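You operate a simulated robot arm through the tools that you are given. There is no shell and no other tool.

You are at the controls of a simulated robot arm. One attempt, no reset.

## Task
Rock the seed through the sieve and tip the chaff into its drawer.
Fine: the sieve goes back in the rocker; close the drawer; spill nothing.

Only the result counts: the job must be done as asked and must still hold three seconds after the hand-in. Knocking over, shifting, dropping, spilling or breaking anything else fails it.

## Robot
A 6-joint arm with a two-finger gripper, fixed in place. Base frame: the origin is on the floor under the middle of its stand, x ahead of it, y to its left, z up. Readings come in cm, degrees, newtons and seconds.
It reaches about 157.2 cm from its shoulder. Its first joint turns from -166.0 to 166.0 degrees. Payload 2.45 kg.
The TCP is the grasp point between the finger pads, 2 cm short of the fingertips. In the tool frame z runs along the fingers and y along their closing line. The gripper opens to 14 cm; its body begins 16.8 cm behind the TCP.
Orientation is that of the tool frame in the base frame, as [roll, pitch, yaw] about the fixed x, y, z axes, in that order (R = Rz(yaw) Ry(pitch) Rx(roll)). With the fingers straight down and closing along the base's y, the tool's x points along the base's -x, its y along +y and its z along -z.

## Interface
- The arm moves only by the tool apply_moves. Its argument "commands" is a list of rows, each a list of 7 numbers: the closure, from 0 (fully open) to 1 (shut), then the shift along the base's x, y, z in m, then the turn, a rotation vector about the base's x, y, z in degrees. In form: [[grip, tx, ty, tz, rx, ry, rz], ...]. A call has 1 to 20 rows; each row shifts and turns the commanded pose from where the row before left it. A row lasts 0.2 s, in which the tool goes at most 5 cm and 8.6 degrees; a call with a longer step from one row to the next is refused whole, and so is a gripper value outside its range. Where a pose cannot be reached the arm comes as near as it can. A force on the tool above 90 N (or 10 N above the force at the start of the call, whichever is more), or a blocked arm, ends the call early, and 0.2 s more pass. Each finger travels about 4.5 cm/s and halts on what it meets, pressing with about 34 N; the grip force reading is that of the motor and also rises with nothing between the fingers. The clock runs only during rows and for 0.2 s after the last one: add rows that do not move to give the fingers time. It gives the time, the measured TCP pose, the force on the tool (base axes), the opening and the grip force at its end, in the units of the frame above (readings bear some noise), with the torque about the TCP (base axes, N m) and any sound that the robot's microphone picked up.
- Cameras (640 x 400 px; columns grow to the right, rows downward): "scene" is fixed at [5.05, 50.01, 127.52]; the picture's right is [0.46, -0.89, 0.00], its down [-0.56, -0.29, -0.78] and it looks along [0.69, 0.36, -0.63] (base axes); focal length 333 px, centre (320, 200). "wrist" rides on the gripper at [7.8, 1.1, -20.9] in the tool frame; the picture's right is [-0.14, 0.99, 0.00], its down [-0.92, -0.13, -0.37] and it looks along [-0.37, -0.05, 0.93] (tool axes); focal length 280 px, centre (320, 200). There is no depth. A picture from a camera that has moved, and an enlarged one, comes with that camera's place and axes in the base frame and with its lens.
- camera(camera): a new picture of that camera. No time passes.
- close_up(camera, box): a new picture of the part [left, top, right, bottom] of that camera's present view, enlarged. No time passes.
- close_job(): hands the job in; it is judged then, once.

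Nothing tells you positions but the pictures and the camera data. Unless the task says otherwise, let go and move clear before handing in.

The tools are called after ">>>" by a JSON object that holds its "method" and its "body". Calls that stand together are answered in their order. apply_moves: Moves the arm, as the interface text tells. Its arguments: {"type":"object","properties":{"commands":{"type":"array","items":{"type":"array","items":{"type":"number"}}}},"required":["commands"]} The other tools are called the same way: camera (camera) takes a picture; close_up (camera, box) takes an enlarged picture of a part of a camera's view; close_job () hands the job in.

At the start:

```text
time: 0.0
position: [59.22, 52.24, 102.82]
ee_rot: [179.9, 0.1, -179.9]
ft_force: [-0.4, -0.3, 0.4]
torque: [0.0, -0.04, -0.01]
opening: 14.0
grasp_force: 0.0
```

scene: 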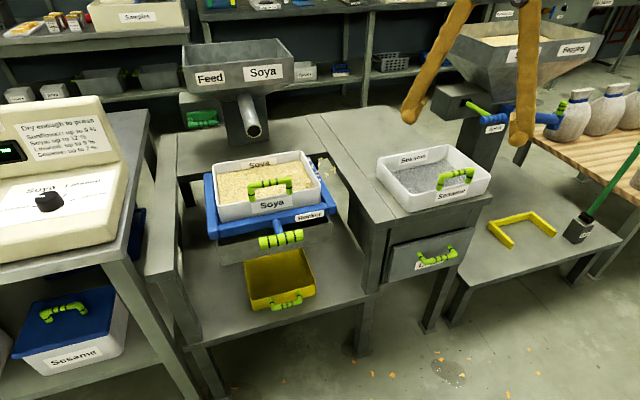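
wrist: 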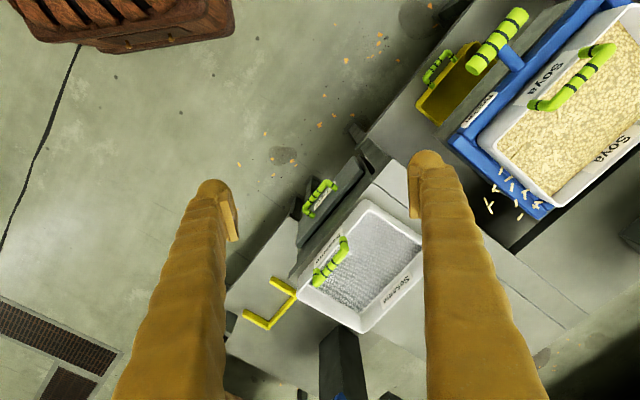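

I see a workshop with a blue rocker holding a white "Soya" sieve, a second "Sesame" sieve on a cabinet with a drawer, a yellow tray beneath the rocker, and several other fixtures. I'll look closer before moving anything.

>>> {"method": "close_up", "body": {"camera": "scene", "box": [160, 130, 360, 330]}}

>>> {"method": "close_up", "body": {"camera": "scene", "box": [340, 130, 500, 290]}}

>>> {"method": "close_up", "body": {"camera": "scene", "box": [0, 80, 160, 240]}}

>>> {"method": "close_up", "body": {"camera": "scene", "box": [160, 20, 340, 160]}}

>>> {"method": "close_up", "body": {"camera": "scene", "box": [420, 0, 640, 260]}}

>>> {"method": "close_up", "body": {"camera": "wrist", "box": [340, 0, 640, 240]}}

>>> {"method": "close_up", "body": {"camera": "wrist", "box": [220, 140, 440, 360]}}

```text
2.00 times, centred on (260, 230) of scene
camera zoom: at [5.05, 50.01, 127.52], right [0.46, -0.89, 0.0], down [-0.56, -0.29, -0.78], along [0.69, 0.36, -0.63], focal length 665 px, centre (440, 140)
```

zoom: 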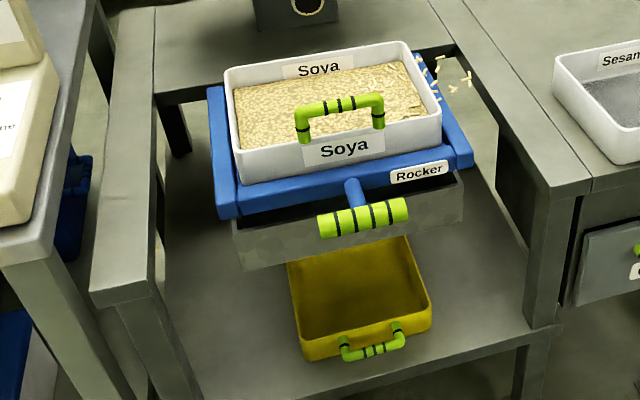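

```text
2.50 times, centred on (420, 210) of scene
camera zoom: at [5.05, 50.01, 127.52], right [0.46, -0.89, 0.0], down [-0.56, -0.29, -0.78], along [0.69, 0.36, -0.63], focal length 832 px, centre (70, 175)
```

zoom: 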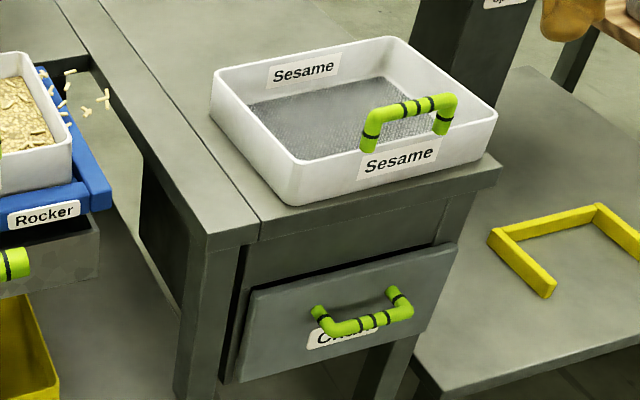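

```text
2.50 times, centred on (80, 160) of scene
camera zoom: at [5.05, 50.01, 127.52], right [0.46, -0.89, 0.0], down [-0.56, -0.29, -0.78], along [0.69, 0.36, -0.63], focal length 832 px, centre (920, 300)
```

zoom: 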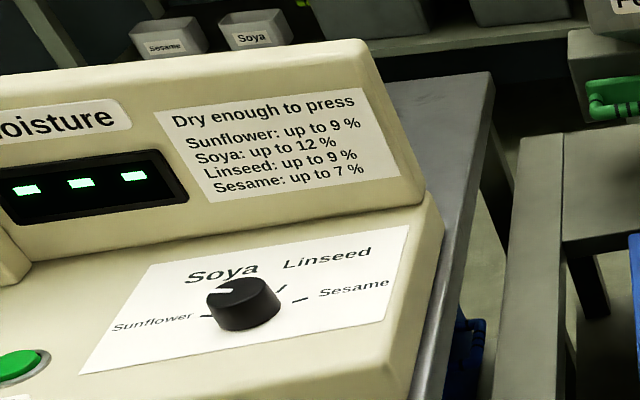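

```text
2.86 times, centred on (250, 90) of scene
camera zoom: at [5.05, 50.01, 127.52], right [0.46, -0.89, 0.0], down [-0.56, -0.29, -0.78], along [0.69, 0.36, -0.63], focal length 950 px, centre (520, 514)
```

zoom: 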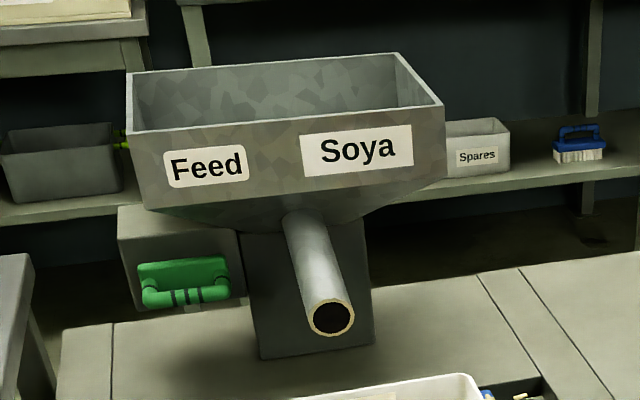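

```text
1.54 times, centred on (530, 130) of scene
camera zoom: at [5.05, 50.01, 127.52], right [0.46, -0.89, 0.0], down [-0.56, -0.29, -0.78], along [0.69, 0.36, -0.63], focal length 512 px, centre (-3, 308)
```

zoom: 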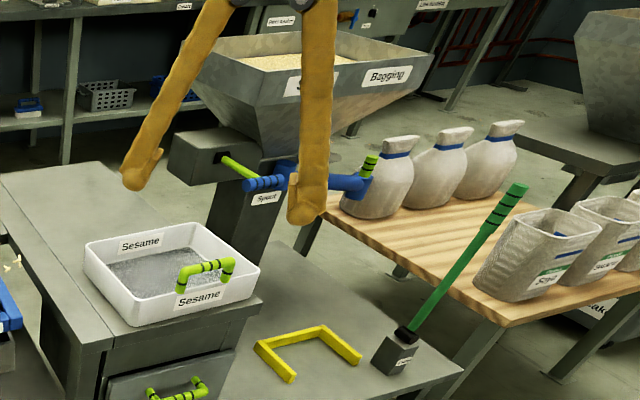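

```text
1.67 times, centred on (490, 120) of wrist
camera zoom: at [51.35, 53.47, 123.72], right [0.14, 0.99, 0.0], down [0.92, -0.13, 0.37], along [0.37, -0.05, -0.93], focal length 467 px, centre (37, 333)
```

zoom: 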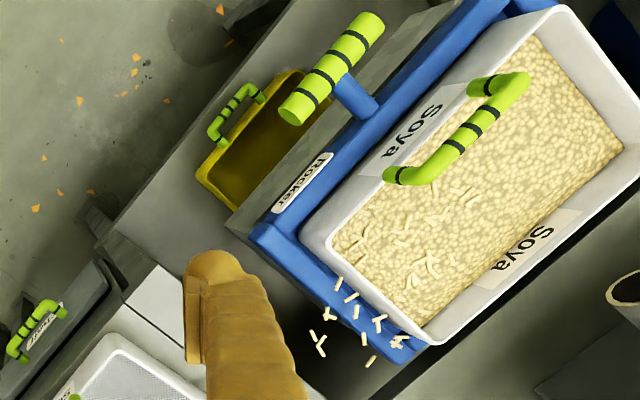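

```text
1.82 times, centred on (330, 250) of wrist
camera zoom: at [51.35, 53.47, 123.72], right [0.14, 0.99, 0.0], down [0.92, -0.13, 0.37], along [0.37, -0.05, -0.93], focal length 510 px, centre (302, 109)
```

zoom: 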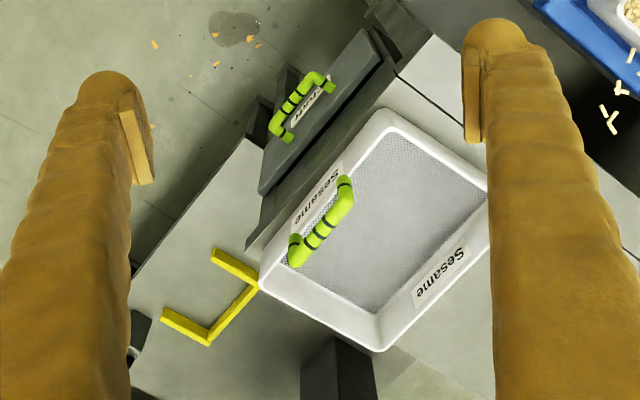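

The soya sieve sits in the rocker with its handle bar near (55, 89, 82.6). The rocker handle is near (48.5, 82.6, 72.8), the chaff drawer handle near (78, 48.6, 54), and a yellow tray stands below the rocker. I'll bring the wrist camera round to the front to check how the seed falls and which drawer is labelled for chaff.

>>> {"method": "apply_moves", "body": {"commands": [[0, -0.033, 0.013, -0.02, 0, 0, 7.5], [0, -0.033, 0.013, -0.02, 0, 0, 7.5], [0, -0.033, 0.013, -0.02, 0, 0, 7.5], [0, -0.033, 0.013, -0.02, 0, 0, 7.5], [0, -0.033, 0.013, -0.02, 0, 0, 7.5], [0, -0.033, 0.013, -0.02, 0, 0, 7.5], [0, 0, 0.005, -0.03, 5.3, -5.3, 0], [0, 0, 0.005, -0.03, 5.3, -5.3, 0], [0, 0, 0.005, -0.03, 5.3, -5.3, 0], [0, 0, 0.005, -0.03, 5.3, -5.3, 0], [0, 0, 0.005, -0.03, 5.3, -5.3, 0], [0, 0, 0.005, -0.03, 5.3, -5.3, 0]]}}

```text
time: 2.8
position: [43.76, 49.87, 73.66]
ee_rot: [-162.0, 32.1, -140.9]
ft_force: [0.2, -0.8, -0.4]
torque: [0.04, -0.02, 0.01]
opening: 13.98
grasp_force: 0.1
out of reach, approached as far as the arm can: row 10, 11
stopped in row 12: the arm was blocked; the commanded pose is now the measured one
```

The arm ran short of its reach during the tilt, so a folded-in pose seems to limit it. I'll look at what I have from here.

>>> {"method": "camera", "body": {"camera": "scene"}}

>>> {"method": "camera", "body": {"camera": "wrist"}}

```text
taken
```

scene: 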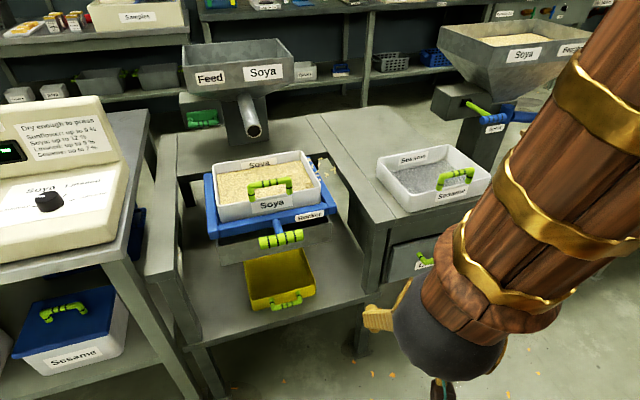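

```text
taken
camera wrist: at [25.81, 45.08, 85.96], right [-0.38, 0.91, -0.19], down [0.45, 0.36, 0.82], along [0.81, 0.23, -0.54], focal length 280 px, centre (320, 200)
```

wrist: 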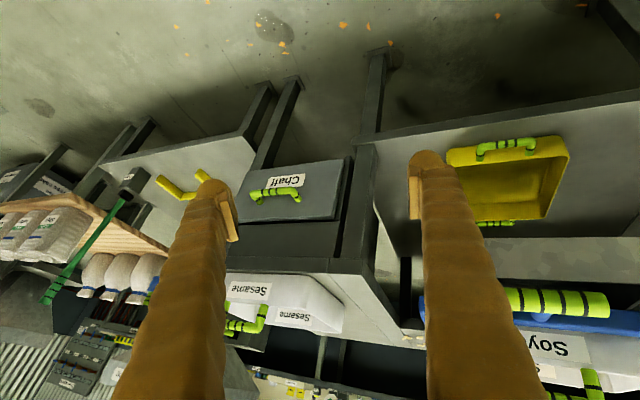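

The label "Chaff" on the drawer is confirmed. I'll zoom in on the tray and chute from this viewpoint.

>>> {"method": "close_up", "body": {"camera": "wrist", "box": [400, 80, 640, 320]}}

>>> {"method": "close_up", "body": {"camera": "wrist", "box": [220, 120, 420, 320]}}

>>> {"method": "close_up", "body": {"camera": "scene", "box": [200, 200, 340, 320]}}

```text
1.67 times, centred on (520, 200) of wrist
camera zoom: at [25.81, 45.08, 85.96], right [-0.38, 0.91, -0.19], down [0.45, 0.36, 0.82], along [0.81, 0.23, -0.54], focal length 467 px, centre (-13, 200)
```

zoom: 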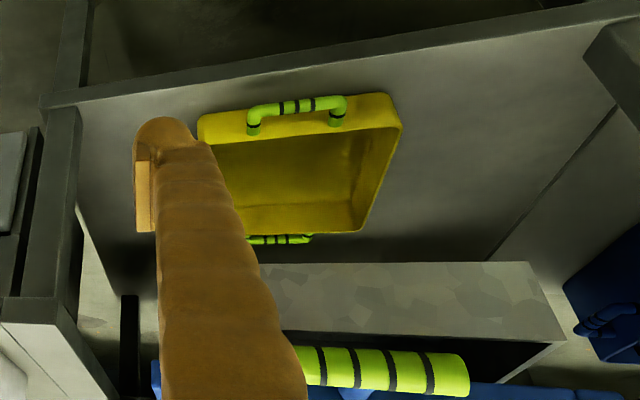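

```text
2.00 times, centred on (320, 220) of wrist
camera zoom: at [25.81, 45.08, 85.96], right [-0.38, 0.91, -0.19], down [0.45, 0.36, 0.82], along [0.81, 0.23, -0.54], focal length 561 px, centre (320, 160)
```

zoom: 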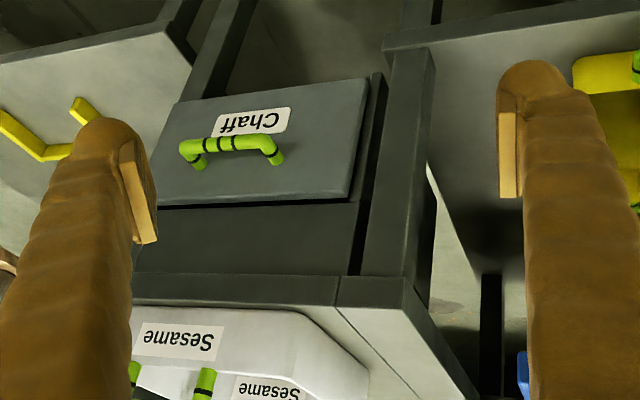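

```text
3.33 times, centred on (270, 260) of scene
camera zoom: at [5.05, 50.01, 127.52], right [0.46, -0.89, 0.0], down [-0.56, -0.29, -0.78], along [0.69, 0.36, -0.63], focal length 1109 px, centre (487, 0)
```

zoom: 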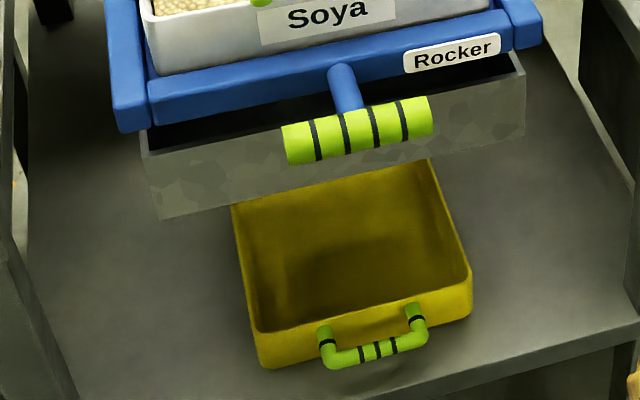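

The tray sits centred under the sieve at about (60.7, 95). Next I'll straighten the tool so it closes along the rocker's width, rise, and look down on the rocker handle from its front.

>>> {"method": "apply_moves", "body": {"commands": [[0, 0, 0, 0.04, -1.66, 7.08, 2.147], [0, 0, 0.02, 0.04, -1.66, 7.08, 2.147], [0, 0, 0.04, 0.03, -1.66, 7.08, 2.147], [0, 0, 0.045, 0.02, -1.66, 7.08, 2.147], [0, 0, 0.045, 0.02, -1.66, 7.08, 2.147], [0, 0, 0.045, 0.02, 0, 0, 0], [0, 0, 0.045, 0.02, 0, 0, 0], [0, 0, 0.03, 0.02, 0, 0, 0]]}}

>>> {"method": "camera", "body": {"camera": "wrist"}}

>>> {"method": "camera", "body": {"camera": "scene"}}

```text
time: 4.6
position: [43.43, 77.01, 94.46]
ee_rot: [179.8, -0.1, -135.1]
ft_force: [-0.4, -0.8, 0.4]
torque: [-0.02, -0.01, -0.02]
opening: 13.98
grasp_force: 0.1
```

```text
taken
camera wrist: at [37.26, 72.35, 115.3], right [-0.6, 0.8, 0.0], down [0.74, 0.56, 0.37], along [0.29, 0.22, -0.93], focal length 280 px, centre (320, 200)
```

wrist: 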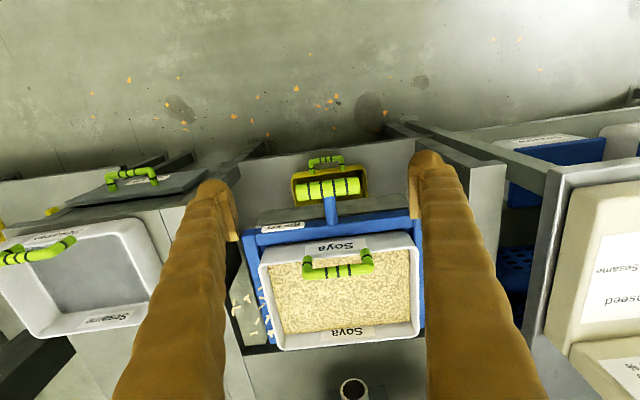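

```text
taken
```

scene: 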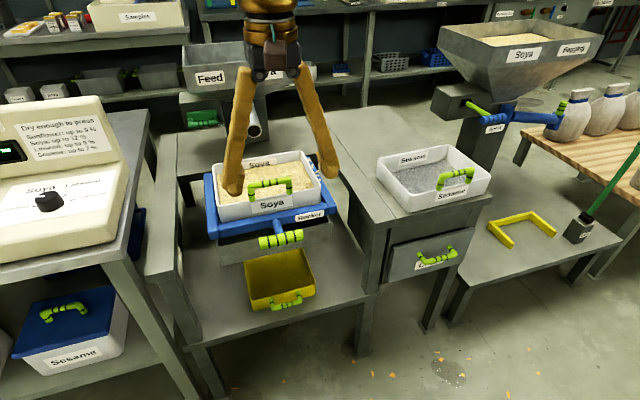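

The tool is now square with the rocker. I'll zoom in on its handle, the sieve and the fingertips.

>>> {"method": "close_up", "body": {"camera": "wrist", "box": [220, 140, 440, 360]}}

>>> {"method": "close_up", "body": {"camera": "wrist", "box": [260, 140, 400, 230]}}

>>> {"method": "close_up", "body": {"camera": "scene", "box": [180, 0, 360, 240]}}

```text
1.82 times, centred on (330, 250) of wrist
camera zoom: at [37.26, 72.35, 115.3], right [-0.6, 0.8, 0.0], down [0.74, 0.56, 0.37], along [0.29, 0.22, -0.93], focal length 510 px, centre (302, 109)
```

zoom: 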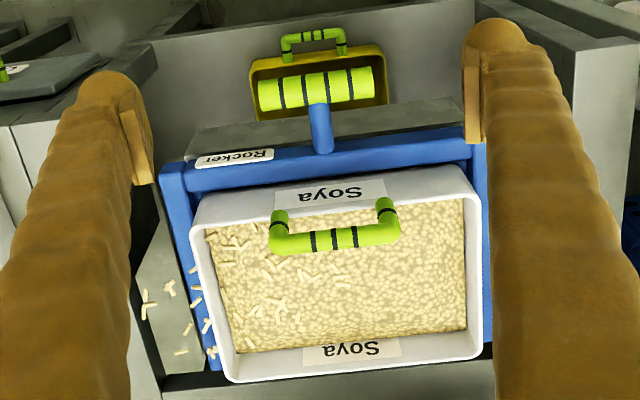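

```text
4.44 times, centred on (330, 185) of wrist
camera zoom: at [37.26, 72.35, 115.3], right [-0.6, 0.8, 0.0], down [0.74, 0.56, 0.37], along [0.29, 0.22, -0.93], focal length 1246 px, centre (276, 267)
```

zoom: 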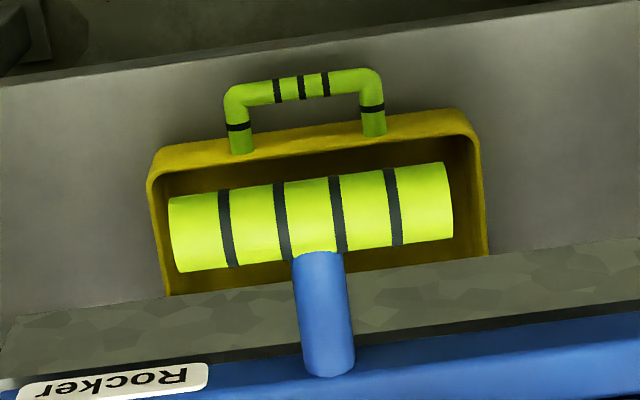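

```text
1.67 times, centred on (270, 120) of scene
camera zoom: at [5.05, 50.01, 127.52], right [0.46, -0.89, 0.0], down [-0.56, -0.29, -0.78], along [0.69, 0.36, -0.63], focal length 554 px, centre (403, 333)
```

zoom: 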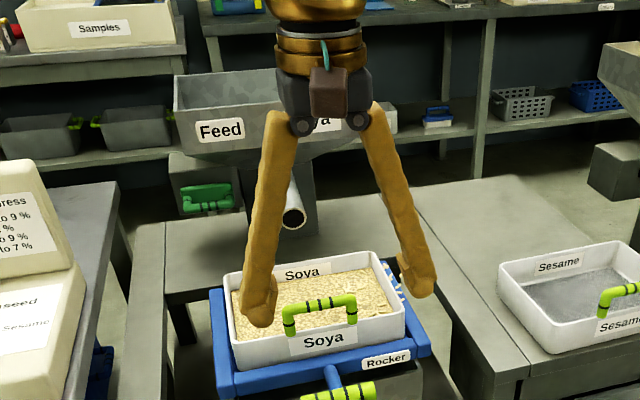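

The rocker handle centre checks out at (48.5, 82.5, 72.8), about 10.3 cm long, so I can grip it by its ends. I'll descend over it with the fingers open, then check before closing.

>>> {"method": "apply_moves", "body": {"commands": [[0, 0.017, 0.018, -0.03, 0, 0, 0], [0, 0.017, 0.018, -0.04, 0, 0, 0], [0, 0.017, 0.019, -0.045, 0, 0, 0], [0, 0, 0, -0.045, 0, 0, 0], [0, 0, 0, -0.04, 0, 0, 0], [0, 0, 0, -0.017, 0, 0, 0], [0, 0, 0, 0, 0, 0, 0]]}}

>>> {"method": "camera", "body": {"camera": "wrist"}}

>>> {"method": "close_up", "body": {"camera": "scene", "box": [180, 100, 360, 340]}}

```text
refused: row 3 steps farther than a row can; nothing moved
```

```text
taken
camera wrist: at [37.26, 72.35, 115.3], right [-0.6, 0.8, 0.0], down [0.74, 0.56, 0.37], along [0.29, 0.22, -0.93], focal length 280 px, centre (320, 200)
```

wrist: 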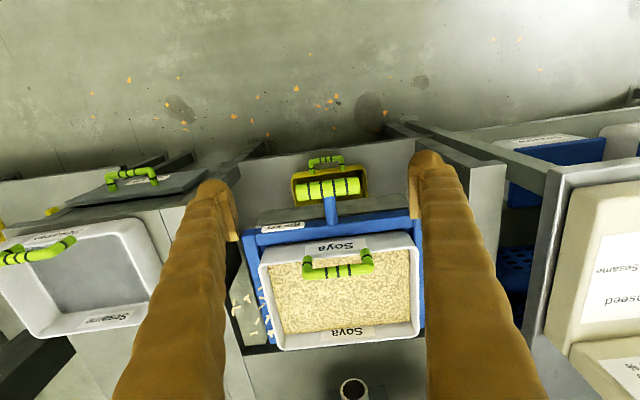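

```text
1.67 times, centred on (270, 220) of scene
camera zoom: at [5.05, 50.01, 127.52], right [0.46, -0.89, 0.0], down [-0.56, -0.29, -0.78], along [0.69, 0.36, -0.63], focal length 554 px, centre (403, 167)
```

zoom: 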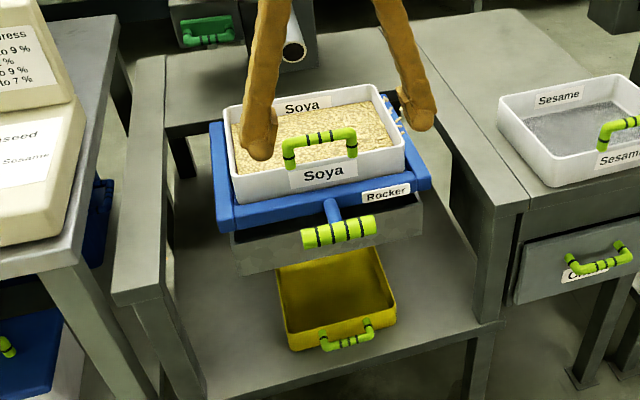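

One row was over 5 cm and the whole call was refused, so nothing moved. I'll send the same descent in smaller steps.

>>> {"method": "apply_moves", "body": {"commands": [[0, 0.017, 0.018, -0.035, 0, 0, 0], [0, 0.017, 0.018, -0.04, 0, 0, 0], [0, 0.017, 0.019, -0.04, 0, 0, 0], [0, 0, 0, -0.045, 0, 0, 0], [0, 0, 0, -0.04, 0, 0, 0], [0, 0, 0, -0.017, 0, 0, 0], [0, 0, 0, 0, 0, 0, 0]]}}

>>> {"method": "camera", "body": {"camera": "wrist"}}

>>> {"method": "close_up", "body": {"camera": "scene", "box": [180, 100, 360, 340]}}

```text
time: 6.2
position: [48.65, 82.31, 72.78]
ee_rot: [179.8, -0.1, -135.1]
ft_force: [-0.2, -0.6, 0.0]
torque: [-0.01, 0.01, -0.03]
opening: 14.01
grasp_force: 0.0
```

```text
taken
camera wrist: at [42.43, 77.73, 93.62], right [-0.6, 0.8, 0.0], down [0.74, 0.56, 0.37], along [0.29, 0.22, -0.93], focal length 280 px, centre (320, 200)
```

wrist: 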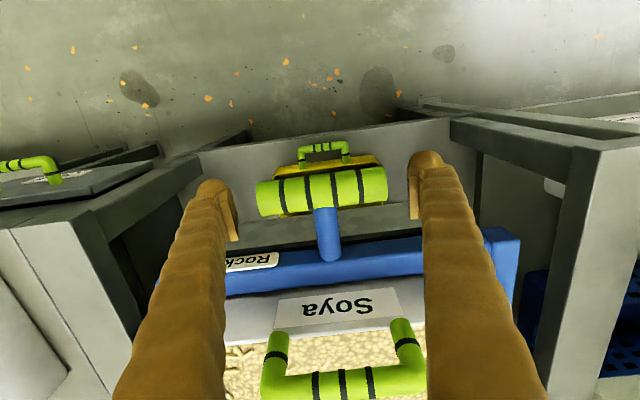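

```text
1.67 times, centred on (270, 220) of scene
camera zoom: at [5.05, 50.01, 127.52], right [0.46, -0.89, 0.0], down [-0.56, -0.29, -0.78], along [0.69, 0.36, -0.63], focal length 554 px, centre (403, 167)
```

zoom: 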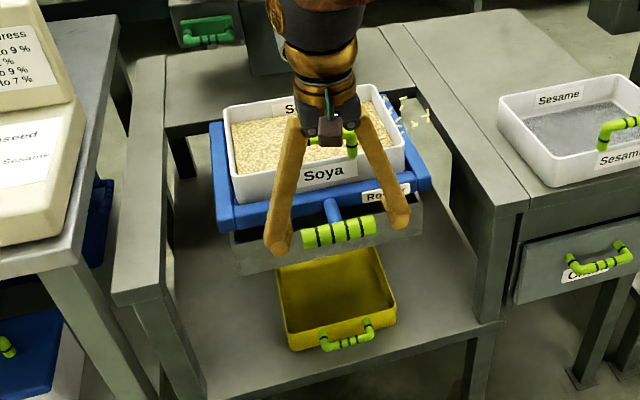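

The fingers straddle the rocker handle with the bar centred between the pads. I'll close on it now.

>>> {"method": "apply_moves", "body": {"commands": [[1, 0, 0, 0, 0, 0, 0], [1, 0, 0, 0, 0, 0, 0], [1, 0, 0, 0, 0, 0, 0], [1, 0, 0, 0, 0, 0, 0], [1, 0, 0, 0, 0, 0, 0]]}}

>>> {"method": "camera", "body": {"camera": "wrist"}}

```text
time: 7.4
position: [48.64, 82.46, 73.0]
ee_rot: [179.9, -0.2, -135.1]
ft_force: [-31.2, 33.0, 1.4]
torque: [0.34, 0.26, -0.22]
opening: 12.67
grasp_force: 44.7
```

```text
taken
camera wrist: at [42.32, 77.82, 93.66], right [-0.6, 0.8, 0.0], down [0.74, 0.56, 0.37], along [0.29, 0.22, -0.93], focal length 280 px, centre (320, 200)
```

wrist: 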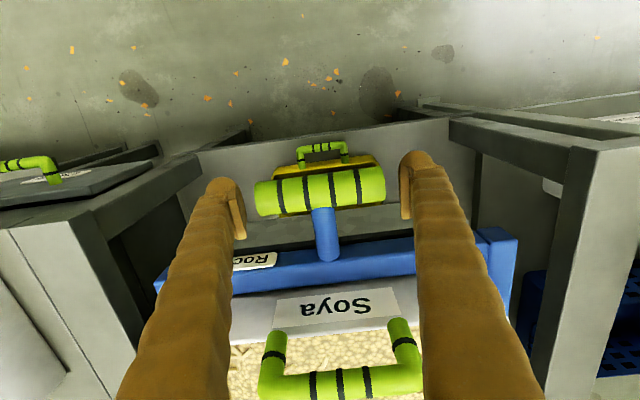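

Closing stopped at 12.67 cm with about 45 N sideways, so one finger met the bar before the other. I'll zoom in to see which one before correcting.

>>> {"method": "close_up", "body": {"camera": "wrist", "box": [200, 130, 440, 280]}}

>>> {"method": "close_up", "body": {"camera": "scene", "box": [220, 180, 340, 280]}}

```text
2.67 times, centred on (320, 205) of wrist
camera zoom: at [42.32, 77.82, 93.66], right [-0.6, 0.8, 0.0], down [0.74, 0.56, 0.37], along [0.29, 0.22, -0.93], focal length 748 px, centre (320, 187)
```

zoom: 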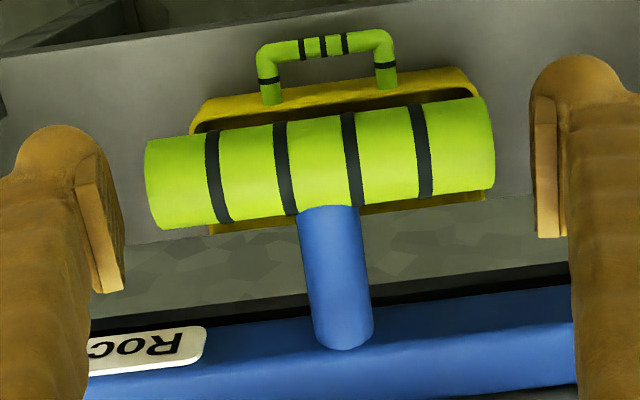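

```text
4.00 times, centred on (280, 230) of scene
camera zoom: at [5.05, 50.01, 127.52], right [0.46, -0.89, 0.0], down [-0.56, -0.29, -0.78], along [0.69, 0.36, -0.63], focal length 1330 px, centre (480, 80)
```

zoom: 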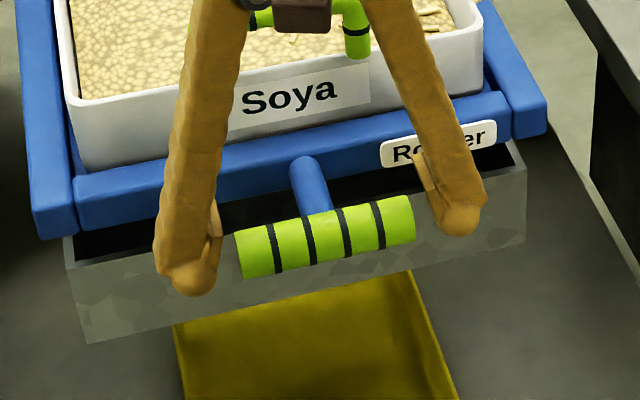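

The bar has about 1 cm of visible clearance on each side, so its contact shape must have rounded ends that reach to about 12.7–12.9 cm. The torque puts the contact 1 cm below the TCP, on the left finger. I'll open, shift about 0.3 cm left and 0.8 cm down, and grip again to balance the load.

>>> {"method": "apply_moves", "body": {"commands": [[0, 0, 0, 0, 0, 0, 0], [0, 0, 0, 0, 0, 0, 0], [0, -0.004, 0, -0.008, 0, 0, 0], [0, 0, 0, 0, 0, 0, 0], [1, 0, 0, 0, 0, 0, 0], [1, 0, 0, 0, 0, 0, 0], [1, 0, 0, 0, 0, 0, 0], [1, 0, 0, 0, 0, 0, 0]]}}

>>> {"method": "close_up", "body": {"camera": "wrist", "box": [200, 130, 440, 280]}}

```text
time: 9.2
position: [48.33, 82.29, 72.04]
ee_rot: [-179.9, -0.1, -135.0]
ft_force: [17.1, -19.8, 1.7]
torque: [-0.02, -0.08, -0.02]
opening: 12.91
grasp_force: 44.6
```

```text
2.67 times, centred on (320, 205) of wrist
camera zoom: at [42.1, 77.67, 92.85], right [-0.6, 0.8, 0.0], down [0.74, 0.56, 0.37], along [0.29, 0.22, -0.93], focal length 748 px, centre (320, 187)
```

zoom: 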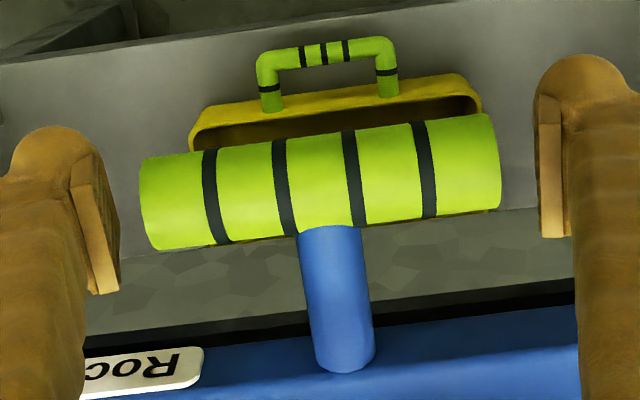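

Both rounded ends are now held, with the opening at 12.91 cm and the load nearly balanced. I'll test the rocker with a slow 1 cm pull toward the front.

>>> {"method": "apply_moves", "body": {"commands": [[1, 0.0004, -0.0004, 0, 0, 0, 0], [1, -0.0035, -0.0035, 0, 0, 0, 0], [1, -0.0035, -0.0035, 0, 0, 0, 0], [1, 0, 0, 0, 0, 0, 0]]}}

>>> {"method": "close_up", "body": {"camera": "wrist", "box": [200, 130, 440, 280]}}

>>> {"method": "close_up", "body": {"camera": "scene", "box": [160, 130, 360, 330]}}

```text
time: 10.2
position: [47.79, 81.75, 72.23]
ee_rot: [179.9, 0.0, -135.1]
ft_force: [41.8, 11.2, 4.2]
torque: [0.17, -0.25, 0.41]
opening: 12.7
grasp_force: 45.0
```

```text
2.67 times, centred on (320, 205) of wrist
camera zoom: at [41.53, 77.07, 92.94], right [-0.6, 0.8, 0.0], down [0.74, 0.56, 0.37], along [0.29, 0.22, -0.93], focal length 748 px, centre (320, 187)
```

zoom: 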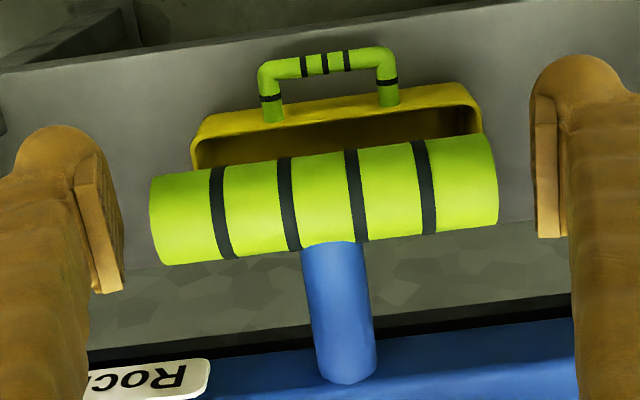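

```text
2.00 times, centred on (260, 230) of scene
camera zoom: at [5.05, 50.01, 127.52], right [0.46, -0.89, 0.0], down [-0.56, -0.29, -0.78], along [0.69, 0.36, -0.63], focal length 665 px, centre (440, 140)
```

zoom: 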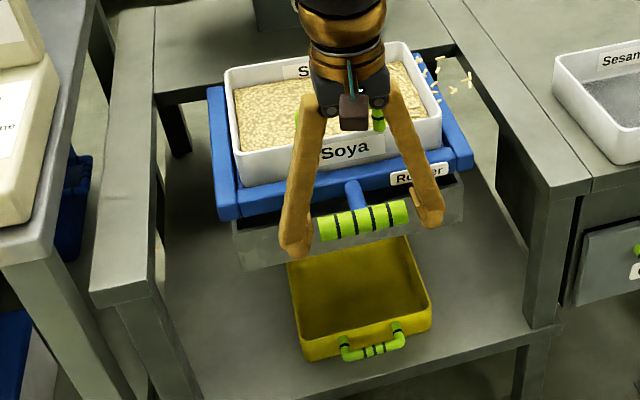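

The handle did not follow the pull: it resisted with about 37 N toward the back and the fingers slipped slightly along its ends. I'll go back and test the push direction gently.

>>> {"method": "apply_moves", "body": {"commands": [[1, 0.0035, 0.0035, 0, 0, 0, 0], [1, 0.0035, 0.0035, 0, 0, 0, 0], [1, 0.0035, 0.0035, 0, 0, 0, 0], [1, 0.0035, 0.0035, 0, 0, 0, 0], [1, 0, 0, 0, 0, 0, 0]]}}

>>> {"method": "close_up", "body": {"camera": "wrist", "box": [200, 130, 440, 280]}}

>>> {"method": "close_up", "body": {"camera": "scene", "box": [160, 130, 360, 330]}}

```text
time: 11.4
position: [49.16, 83.08, 72.1]
ee_rot: [179.8, -0.2, -135.0]
ft_force: [-23.0, -31.3, 2.9]
torque: [-0.22, 0.04, -0.12]
opening: 12.69
grasp_force: 45.1
```

```text
2.67 times, centred on (320, 205) of wrist
camera zoom: at [42.86, 78.41, 92.89], right [-0.6, 0.8, 0.0], down [0.74, 0.56, 0.37], along [0.29, 0.22, -0.93], focal length 748 px, centre (320, 187)
```

zoom: 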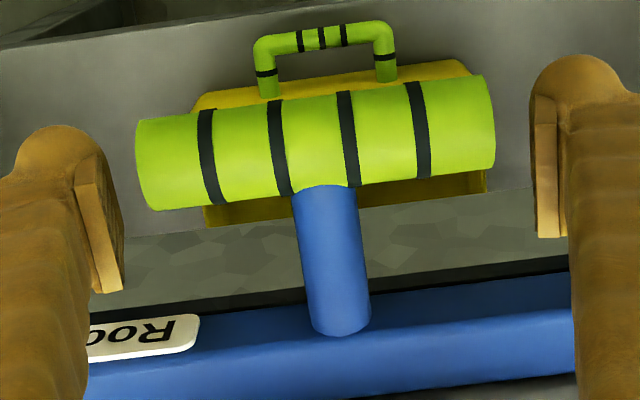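

```text
2.00 times, centred on (260, 230) of scene
camera zoom: at [5.05, 50.01, 127.52], right [0.46, -0.89, 0.0], down [-0.56, -0.29, -0.78], along [0.69, 0.36, -0.63], focal length 665 px, centre (440, 140)
```

zoom: 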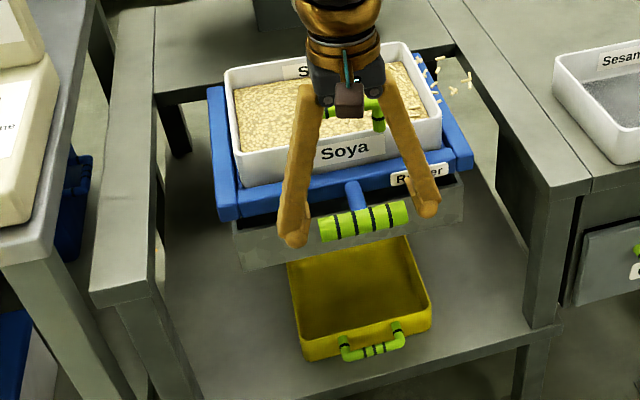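

Pushing is refused too: the bar stayed put and the fingers slid with about 38 N. The rocker is therefore probably hinged and not a slide. I'll re-centre on the bar and try a small vertical motion.

>>> {"method": "apply_moves", "body": {"commands": [[1, -0.004, -0.004, 0, 0, 0, 0], [1, -0.0025, -0.002, 0, 0, 0, 0], [1, 0, 0, 0.004, 0, 0, 0], [1, 0, 0, 0.004, 0, 0, 0], [1, 0, 0, 0.004, 0, 0, 0], [1, 0, 0, 0, 0, 0, 0]]}}

>>> {"method": "close_up", "body": {"camera": "wrist", "box": [200, 130, 440, 280]}}

>>> {"method": "close_up", "body": {"camera": "scene", "box": [160, 130, 360, 330]}}

```text
time: 12.8
position: [48.35, 82.33, 73.28]
ee_rot: [-180.0, -0.3, -134.9]
ft_force: [-19.4, 2.2, -18.6]
torque: [-0.18, 0.04, 0.12]
opening: 12.6
grasp_force: 44.8
```

```text
2.67 times, centred on (320, 205) of wrist
camera zoom: at [42.14, 77.69, 94.02], right [-0.6, 0.8, 0.0], down [0.74, 0.56, 0.36], along [0.29, 0.22, -0.93], focal length 748 px, centre (320, 187)
```

zoom: 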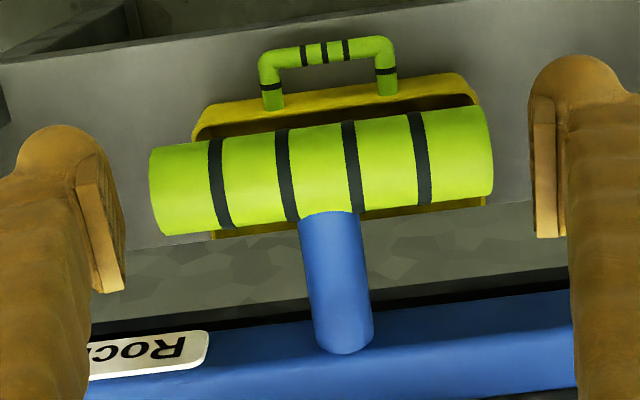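

```text
2.00 times, centred on (260, 230) of scene
camera zoom: at [5.05, 50.01, 127.52], right [0.46, -0.89, 0.0], down [-0.56, -0.29, -0.78], along [0.69, 0.36, -0.63], focal length 665 px, centre (440, 140)
```

zoom: 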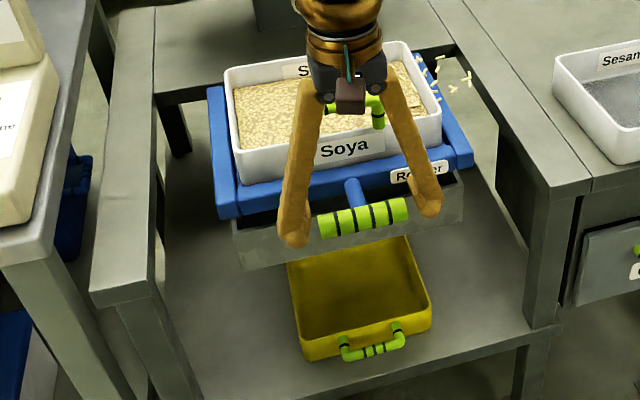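

Vertical motion is refused as well, with the bar still at the same height. The pads bear squarely on the bar ends sideways, so I'll lower back and test a sideways stroke to the left, along the rocker's width.

>>> {"method": "apply_moves", "body": {"commands": [[1, 0, 0, -0.005, 0, 0, 0], [1, 0, 0, -0.005, 0, 0, 0], [1, -0.003, 0.003, 0, 0, 0, 0], [1, -0.003, 0.003, 0, 0, 0, 0], [1, -0.003, 0.003, 0, 0, 0, 0], [1, 0, 0, 0, 0, 0, 0]]}}

>>> {"method": "close_up", "body": {"camera": "wrist", "box": [200, 130, 440, 280]}}

>>> {"method": "close_up", "body": {"camera": "scene", "box": [160, 130, 360, 330]}}

```text
time: 13.9
position: [48.48, 82.4, 72.34]
ee_rot: [-179.9, -0.3, -135.2]
ft_force: [3.2, -10.0, 4.4]
torque: [-0.4, -0.85, 0.38]
opening: 12.57
grasp_force: 45.1
stopped in row 5: the force on the tool passed its limit at 92 N (the readings are from after the stop); the commanded pose is now the measured one
```

```text
2.67 times, centred on (320, 205) of wrist
camera zoom: at [42.18, 77.94, 93.13], right [-0.6, 0.8, 0.0], down [0.74, 0.56, 0.36], along [0.29, 0.22, -0.93], focal length 748 px, centre (320, 187)
```

zoom: 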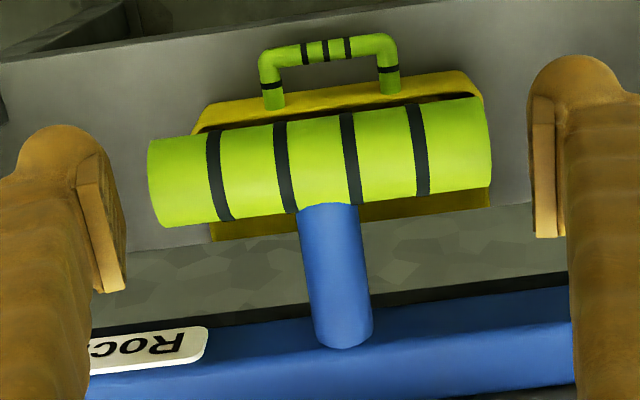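

```text
2.00 times, centred on (260, 230) of scene
camera zoom: at [5.05, 50.01, 127.52], right [0.46, -0.89, 0.0], down [-0.56, -0.29, -0.78], along [0.69, 0.36, -0.63], focal length 665 px, centre (440, 140)
```

zoom: 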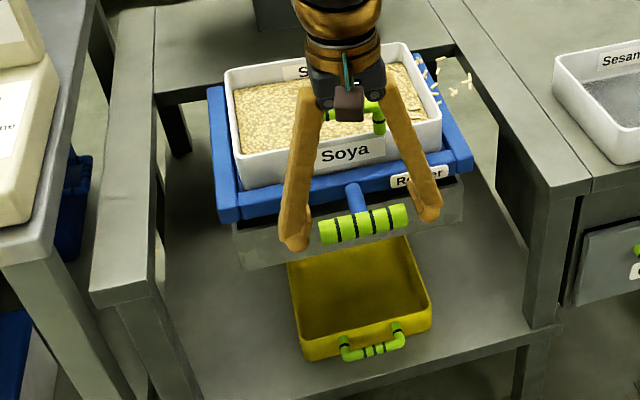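

Sideways is rigidly blocked at 92 N, so that is not the axis. The remaining candidates are a twist about the stem or a stiff see-saw, so I'll try a small twist of the T-handle about its stem.

>>> {"method": "apply_moves", "body": {"commands": [[1, 0, 0, 0, 0, 0, 0], [1, 0, 0, 0, 2, 2, 0], [1, 0, 0, 0, 2, 2, 0], [1, 0, 0, 0, 2, 2, 0], [1, 0, 0, 0, 0, 0, 0]]}}

>>> {"method": "close_up", "body": {"camera": "wrist", "box": [200, 130, 440, 280]}}

>>> {"method": "close_up", "body": {"camera": "scene", "box": [160, 130, 360, 330]}}

```text
time: 15.1
position: [48.7, 82.29, 72.19]
ee_rot: [171.7, -0.3, -135.2]
ft_force: [60.8, -61.5, 4.7]
torque: [-1.13, -1.17, 0.07]
opening: 12.36
grasp_force: 45.1
```

```text
2.67 times, centred on (320, 205) of wrist
camera zoom: at [44.54, 75.63, 93.05], right [-0.59, 0.79, 0.14], down [0.78, 0.52, 0.34], along [0.2, 0.31, -0.93], focal length 748 px, centre (320, 187)
```

zoom: 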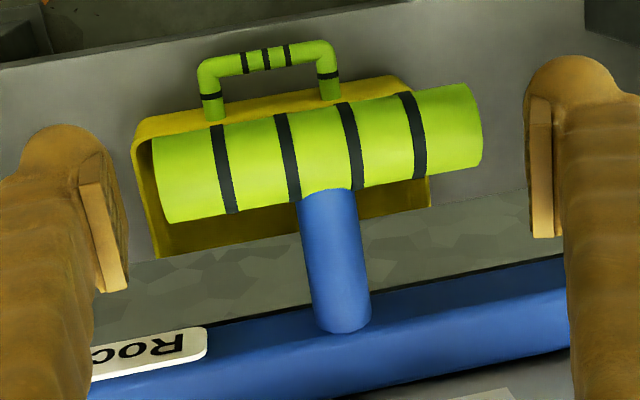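

```text
2.00 times, centred on (260, 230) of scene
camera zoom: at [5.05, 50.01, 127.52], right [0.46, -0.89, 0.0], down [-0.56, -0.29, -0.78], along [0.69, 0.36, -0.63], focal length 665 px, centre (440, 140)
```

zoom: 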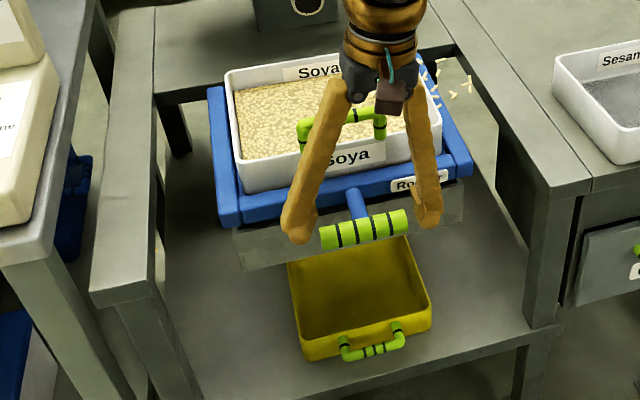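

The bar's left end looks slightly lower than before, so the rocker may turn about its stem. I'll take the same zoomed view as earlier to compare.

>>> {"method": "close_up", "body": {"camera": "scene", "box": [220, 180, 340, 280]}}

>>> {"method": "close_up", "body": {"camera": "scene", "box": [200, 130, 340, 260]}}

```text
4.00 times, centred on (280, 230) of scene
camera zoom: at [5.05, 50.01, 127.52], right [0.46, -0.89, 0.0], down [-0.56, -0.29, -0.78], along [0.69, 0.36, -0.63], focal length 1330 px, centre (480, 80)
```

zoom: 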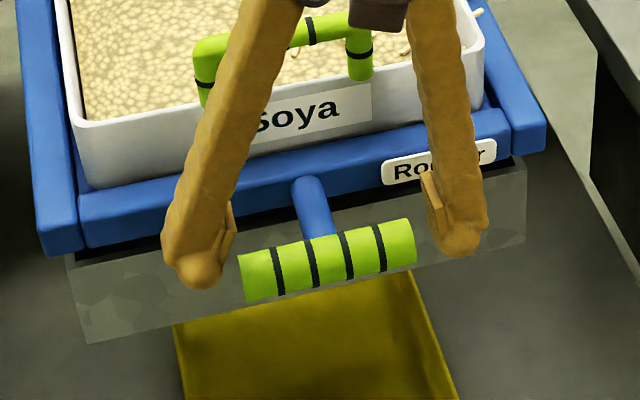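

```text
3.08 times, centred on (270, 195) of scene
camera zoom: at [5.05, 50.01, 127.52], right [0.46, -0.89, 0.0], down [-0.56, -0.29, -0.78], along [0.69, 0.36, -0.63], focal length 1024 px, centre (474, 215)
```

zoom: 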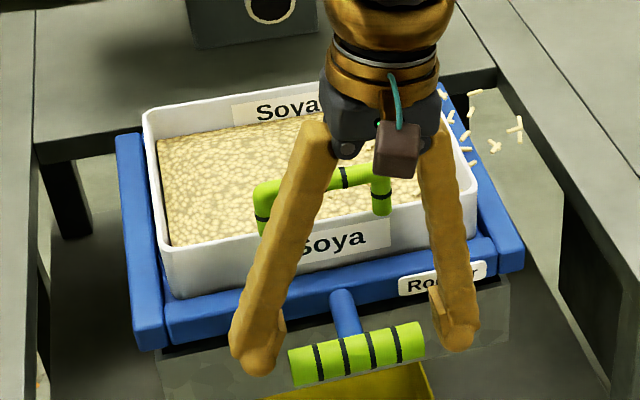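

The frame's front edge and handle dropped while the sieve's back rim stayed put, so the rocker see-saws about a sideways axis and the handle moves up and down. I'll undo the twist, re-centre, and then work the handle vertically.

>>> {"method": "apply_moves", "body": {"commands": [[1, 0, 0, 0, -2, -2, 0], [1, 0, 0, 0, -2, -2, 0], [1, 0, 0, 0, -1.8, -1.8, 0], [1, 0, 0, 0, 0, 0, 0]]}}

>>> {"method": "close_up", "body": {"camera": "scene", "box": [220, 180, 340, 280]}}

```text
time: 16.1
position: [48.3, 82.58, 72.32]
ee_rot: [179.7, -0.1, -135.2]
ft_force: [-2.2, 2.4, 6.4]
torque: [-0.01, 0.01, -0.02]
opening: 0.61
grasp_force: 29.8
heard: click
```

```text
4.00 times, centred on (280, 230) of scene
camera zoom: at [5.05, 50.01, 127.52], right [0.46, -0.89, 0.0], down [-0.56, -0.29, -0.78], along [0.69, 0.36, -0.63], focal length 1330 px, centre (480, 80)
```

zoom: 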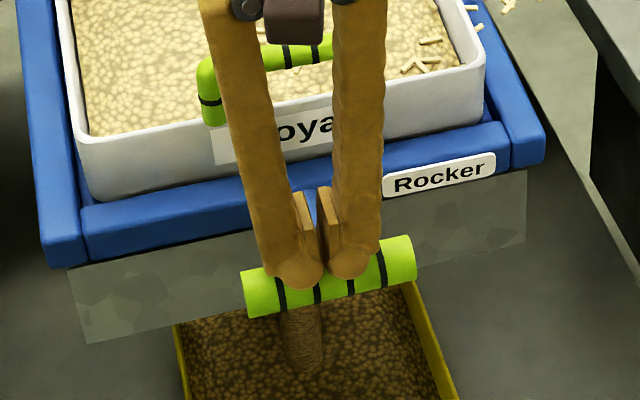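

The fingers slid off above the bar and closed. The handle dropped to its stop with a click, and seed is now in the yellow tray. I'll take a full look before moving again.

>>> {"method": "camera", "body": {"camera": "scene"}}

>>> {"method": "close_up", "body": {"camera": "scene", "box": [160, 130, 360, 330]}}

>>> {"method": "camera", "body": {"camera": "wrist"}}

```text
taken
```

scene: 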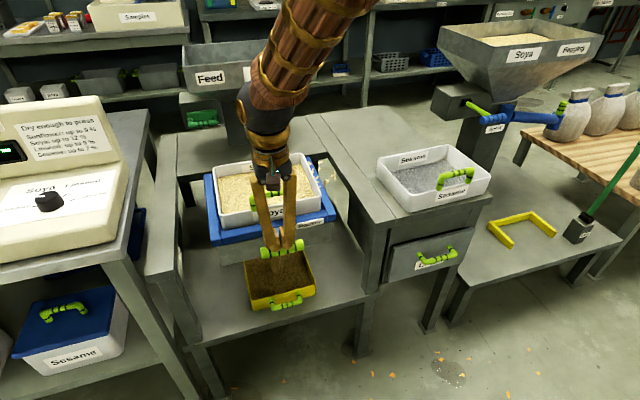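

```text
2.00 times, centred on (260, 230) of scene
camera zoom: at [5.05, 50.01, 127.52], right [0.46, -0.89, 0.0], down [-0.56, -0.29, -0.78], along [0.69, 0.36, -0.63], focal length 665 px, centre (440, 140)
```

zoom: 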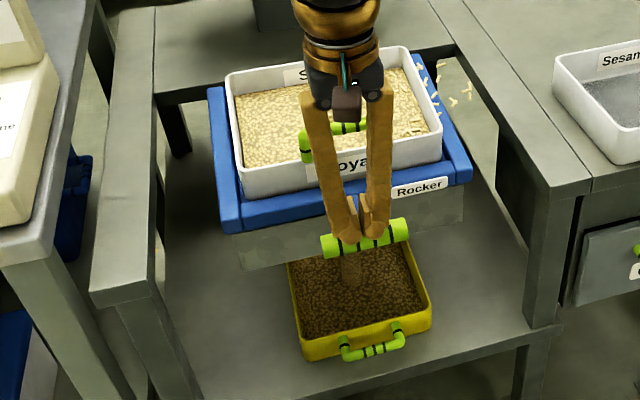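

```text
taken
camera wrist: at [41.98, 78.04, 93.19], right [-0.6, 0.8, 0.0], down [0.74, 0.56, 0.37], along [0.29, 0.22, -0.93], focal length 280 px, centre (320, 200)
```

wrist: 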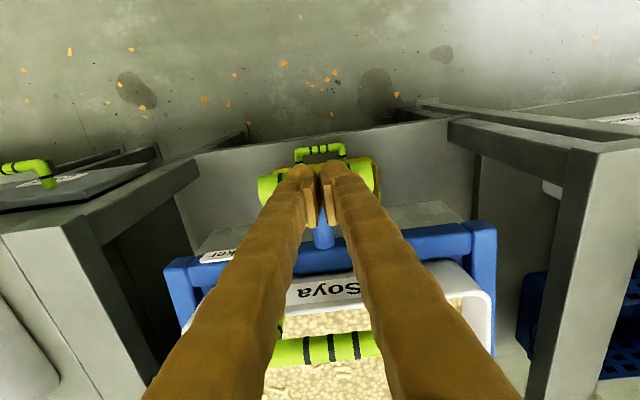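

The see-saw works: the seed falls through the chute as a centred column into the tray. I'll lift the closed fingers off the bar and see whether the rocker springs back by itself.

>>> {"method": "apply_moves", "body": {"commands": [[1, 0, 0, 0.02, 0, 0, 0], [1, 0, 0, 0.03, 0, 0, 0], [1, 0, 0, 0.03, 0, 0, 0], [1, 0, 0, 0, 0, 0, 0], [1, 0, 0, 0, 0, 0, 0]]}}

>>> {"method": "close_up", "body": {"camera": "scene", "box": [160, 130, 360, 330]}}

>>> {"method": "close_up", "body": {"camera": "scene", "box": [220, 180, 340, 280]}}

>>> {"method": "camera", "body": {"camera": "wrist"}}

```text
time: 17.3
position: [48.48, 82.49, 80.2]
ee_rot: [179.9, -0.2, -135.1]
ft_force: [-0.4, 0.1, -0.5]
torque: [-0.01, 0.01, 0.03]
opening: 0.03
grasp_force: 29.5
```

```text
2.00 times, centred on (260, 230) of scene
camera zoom: at [5.05, 50.01, 127.52], right [0.46, -0.89, 0.0], down [-0.56, -0.29, -0.78], along [0.69, 0.36, -0.63], focal length 665 px, centre (440, 140)
```

zoom: 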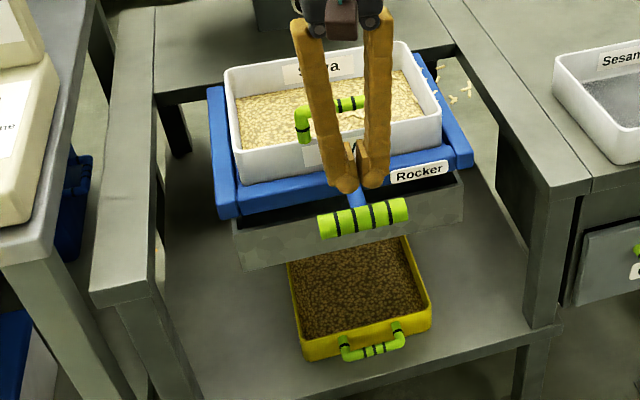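

```text
4.00 times, centred on (280, 230) of scene
camera zoom: at [5.05, 50.01, 127.52], right [0.46, -0.89, 0.0], down [-0.56, -0.29, -0.78], along [0.69, 0.36, -0.63], focal length 1330 px, centre (480, 80)
```

zoom: 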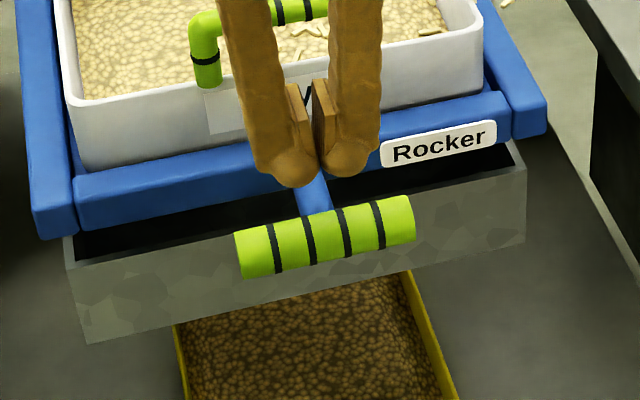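

```text
taken
camera wrist: at [42.22, 77.85, 101.04], right [-0.6, 0.8, 0.0], down [0.75, 0.56, 0.36], along [0.29, 0.22, -0.93], focal length 280 px, centre (320, 200)
```

wrist: 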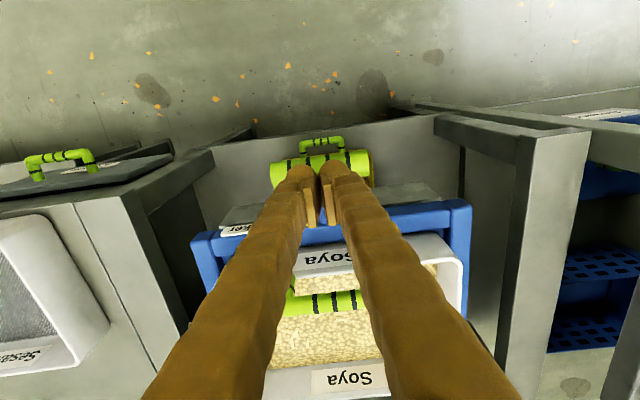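

The rocker springs back by itself, so rocking means pressing the handle down until it clicks and letting it rise. I'll do one controlled stroke with the closed fingers and compare the sieve's contents.

>>> {"method": "apply_moves", "body": {"commands": [[1, 0, 0, -0.025, 0, 0, 0], [1, 0, 0, -0.018, 0, 0, 0], [1, 0, 0, -0.018, 0, 0, 0], [1, 0, 0, -0.018, 0, 0, 0], [1, 0, 0, 0, 0, 0, 0], [1, 0, 0, 0.018, 0, 0, 0], [1, 0, 0, 0.018, 0, 0, 0], [1, 0, 0, 0.018, 0, 0, 0], [1, 0, 0, 0, 0, 0, 0]]}}

>>> {"method": "close_up", "body": {"camera": "scene", "box": [160, 130, 360, 330]}}

>>> {"method": "camera", "body": {"camera": "wrist"}}

```text
time: 19.3
position: [48.43, 82.57, 77.74]
ee_rot: [179.9, -0.3, -135.3]
ft_force: [0.3, -0.1, 0.6]
torque: [-0.01, 0.0, 0.02]
opening: 0.0
grasp_force: 29.8
heard: click
```

```text
2.00 times, centred on (260, 230) of scene
camera zoom: at [5.05, 50.01, 127.52], right [0.46, -0.89, 0.0], down [-0.56, -0.29, -0.78], along [0.69, 0.36, -0.63], focal length 665 px, centre (440, 140)
```

zoom: 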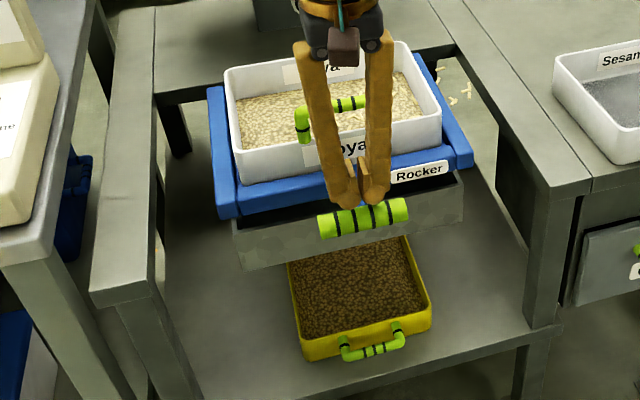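

```text
taken
camera wrist: at [42.19, 77.9, 98.67], right [-0.6, 0.8, 0.0], down [0.75, 0.56, 0.36], along [0.29, 0.22, -0.93], focal length 280 px, centre (320, 200)
```

wrist: 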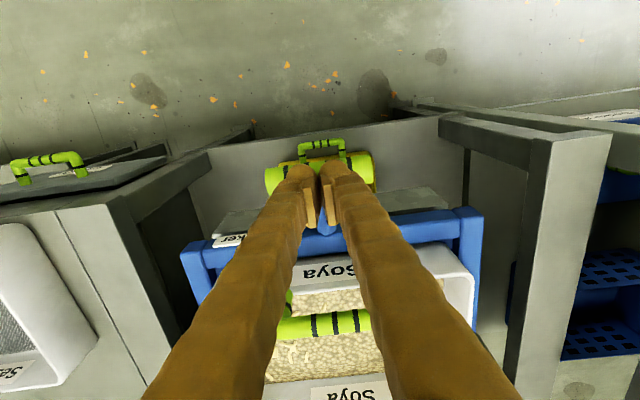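

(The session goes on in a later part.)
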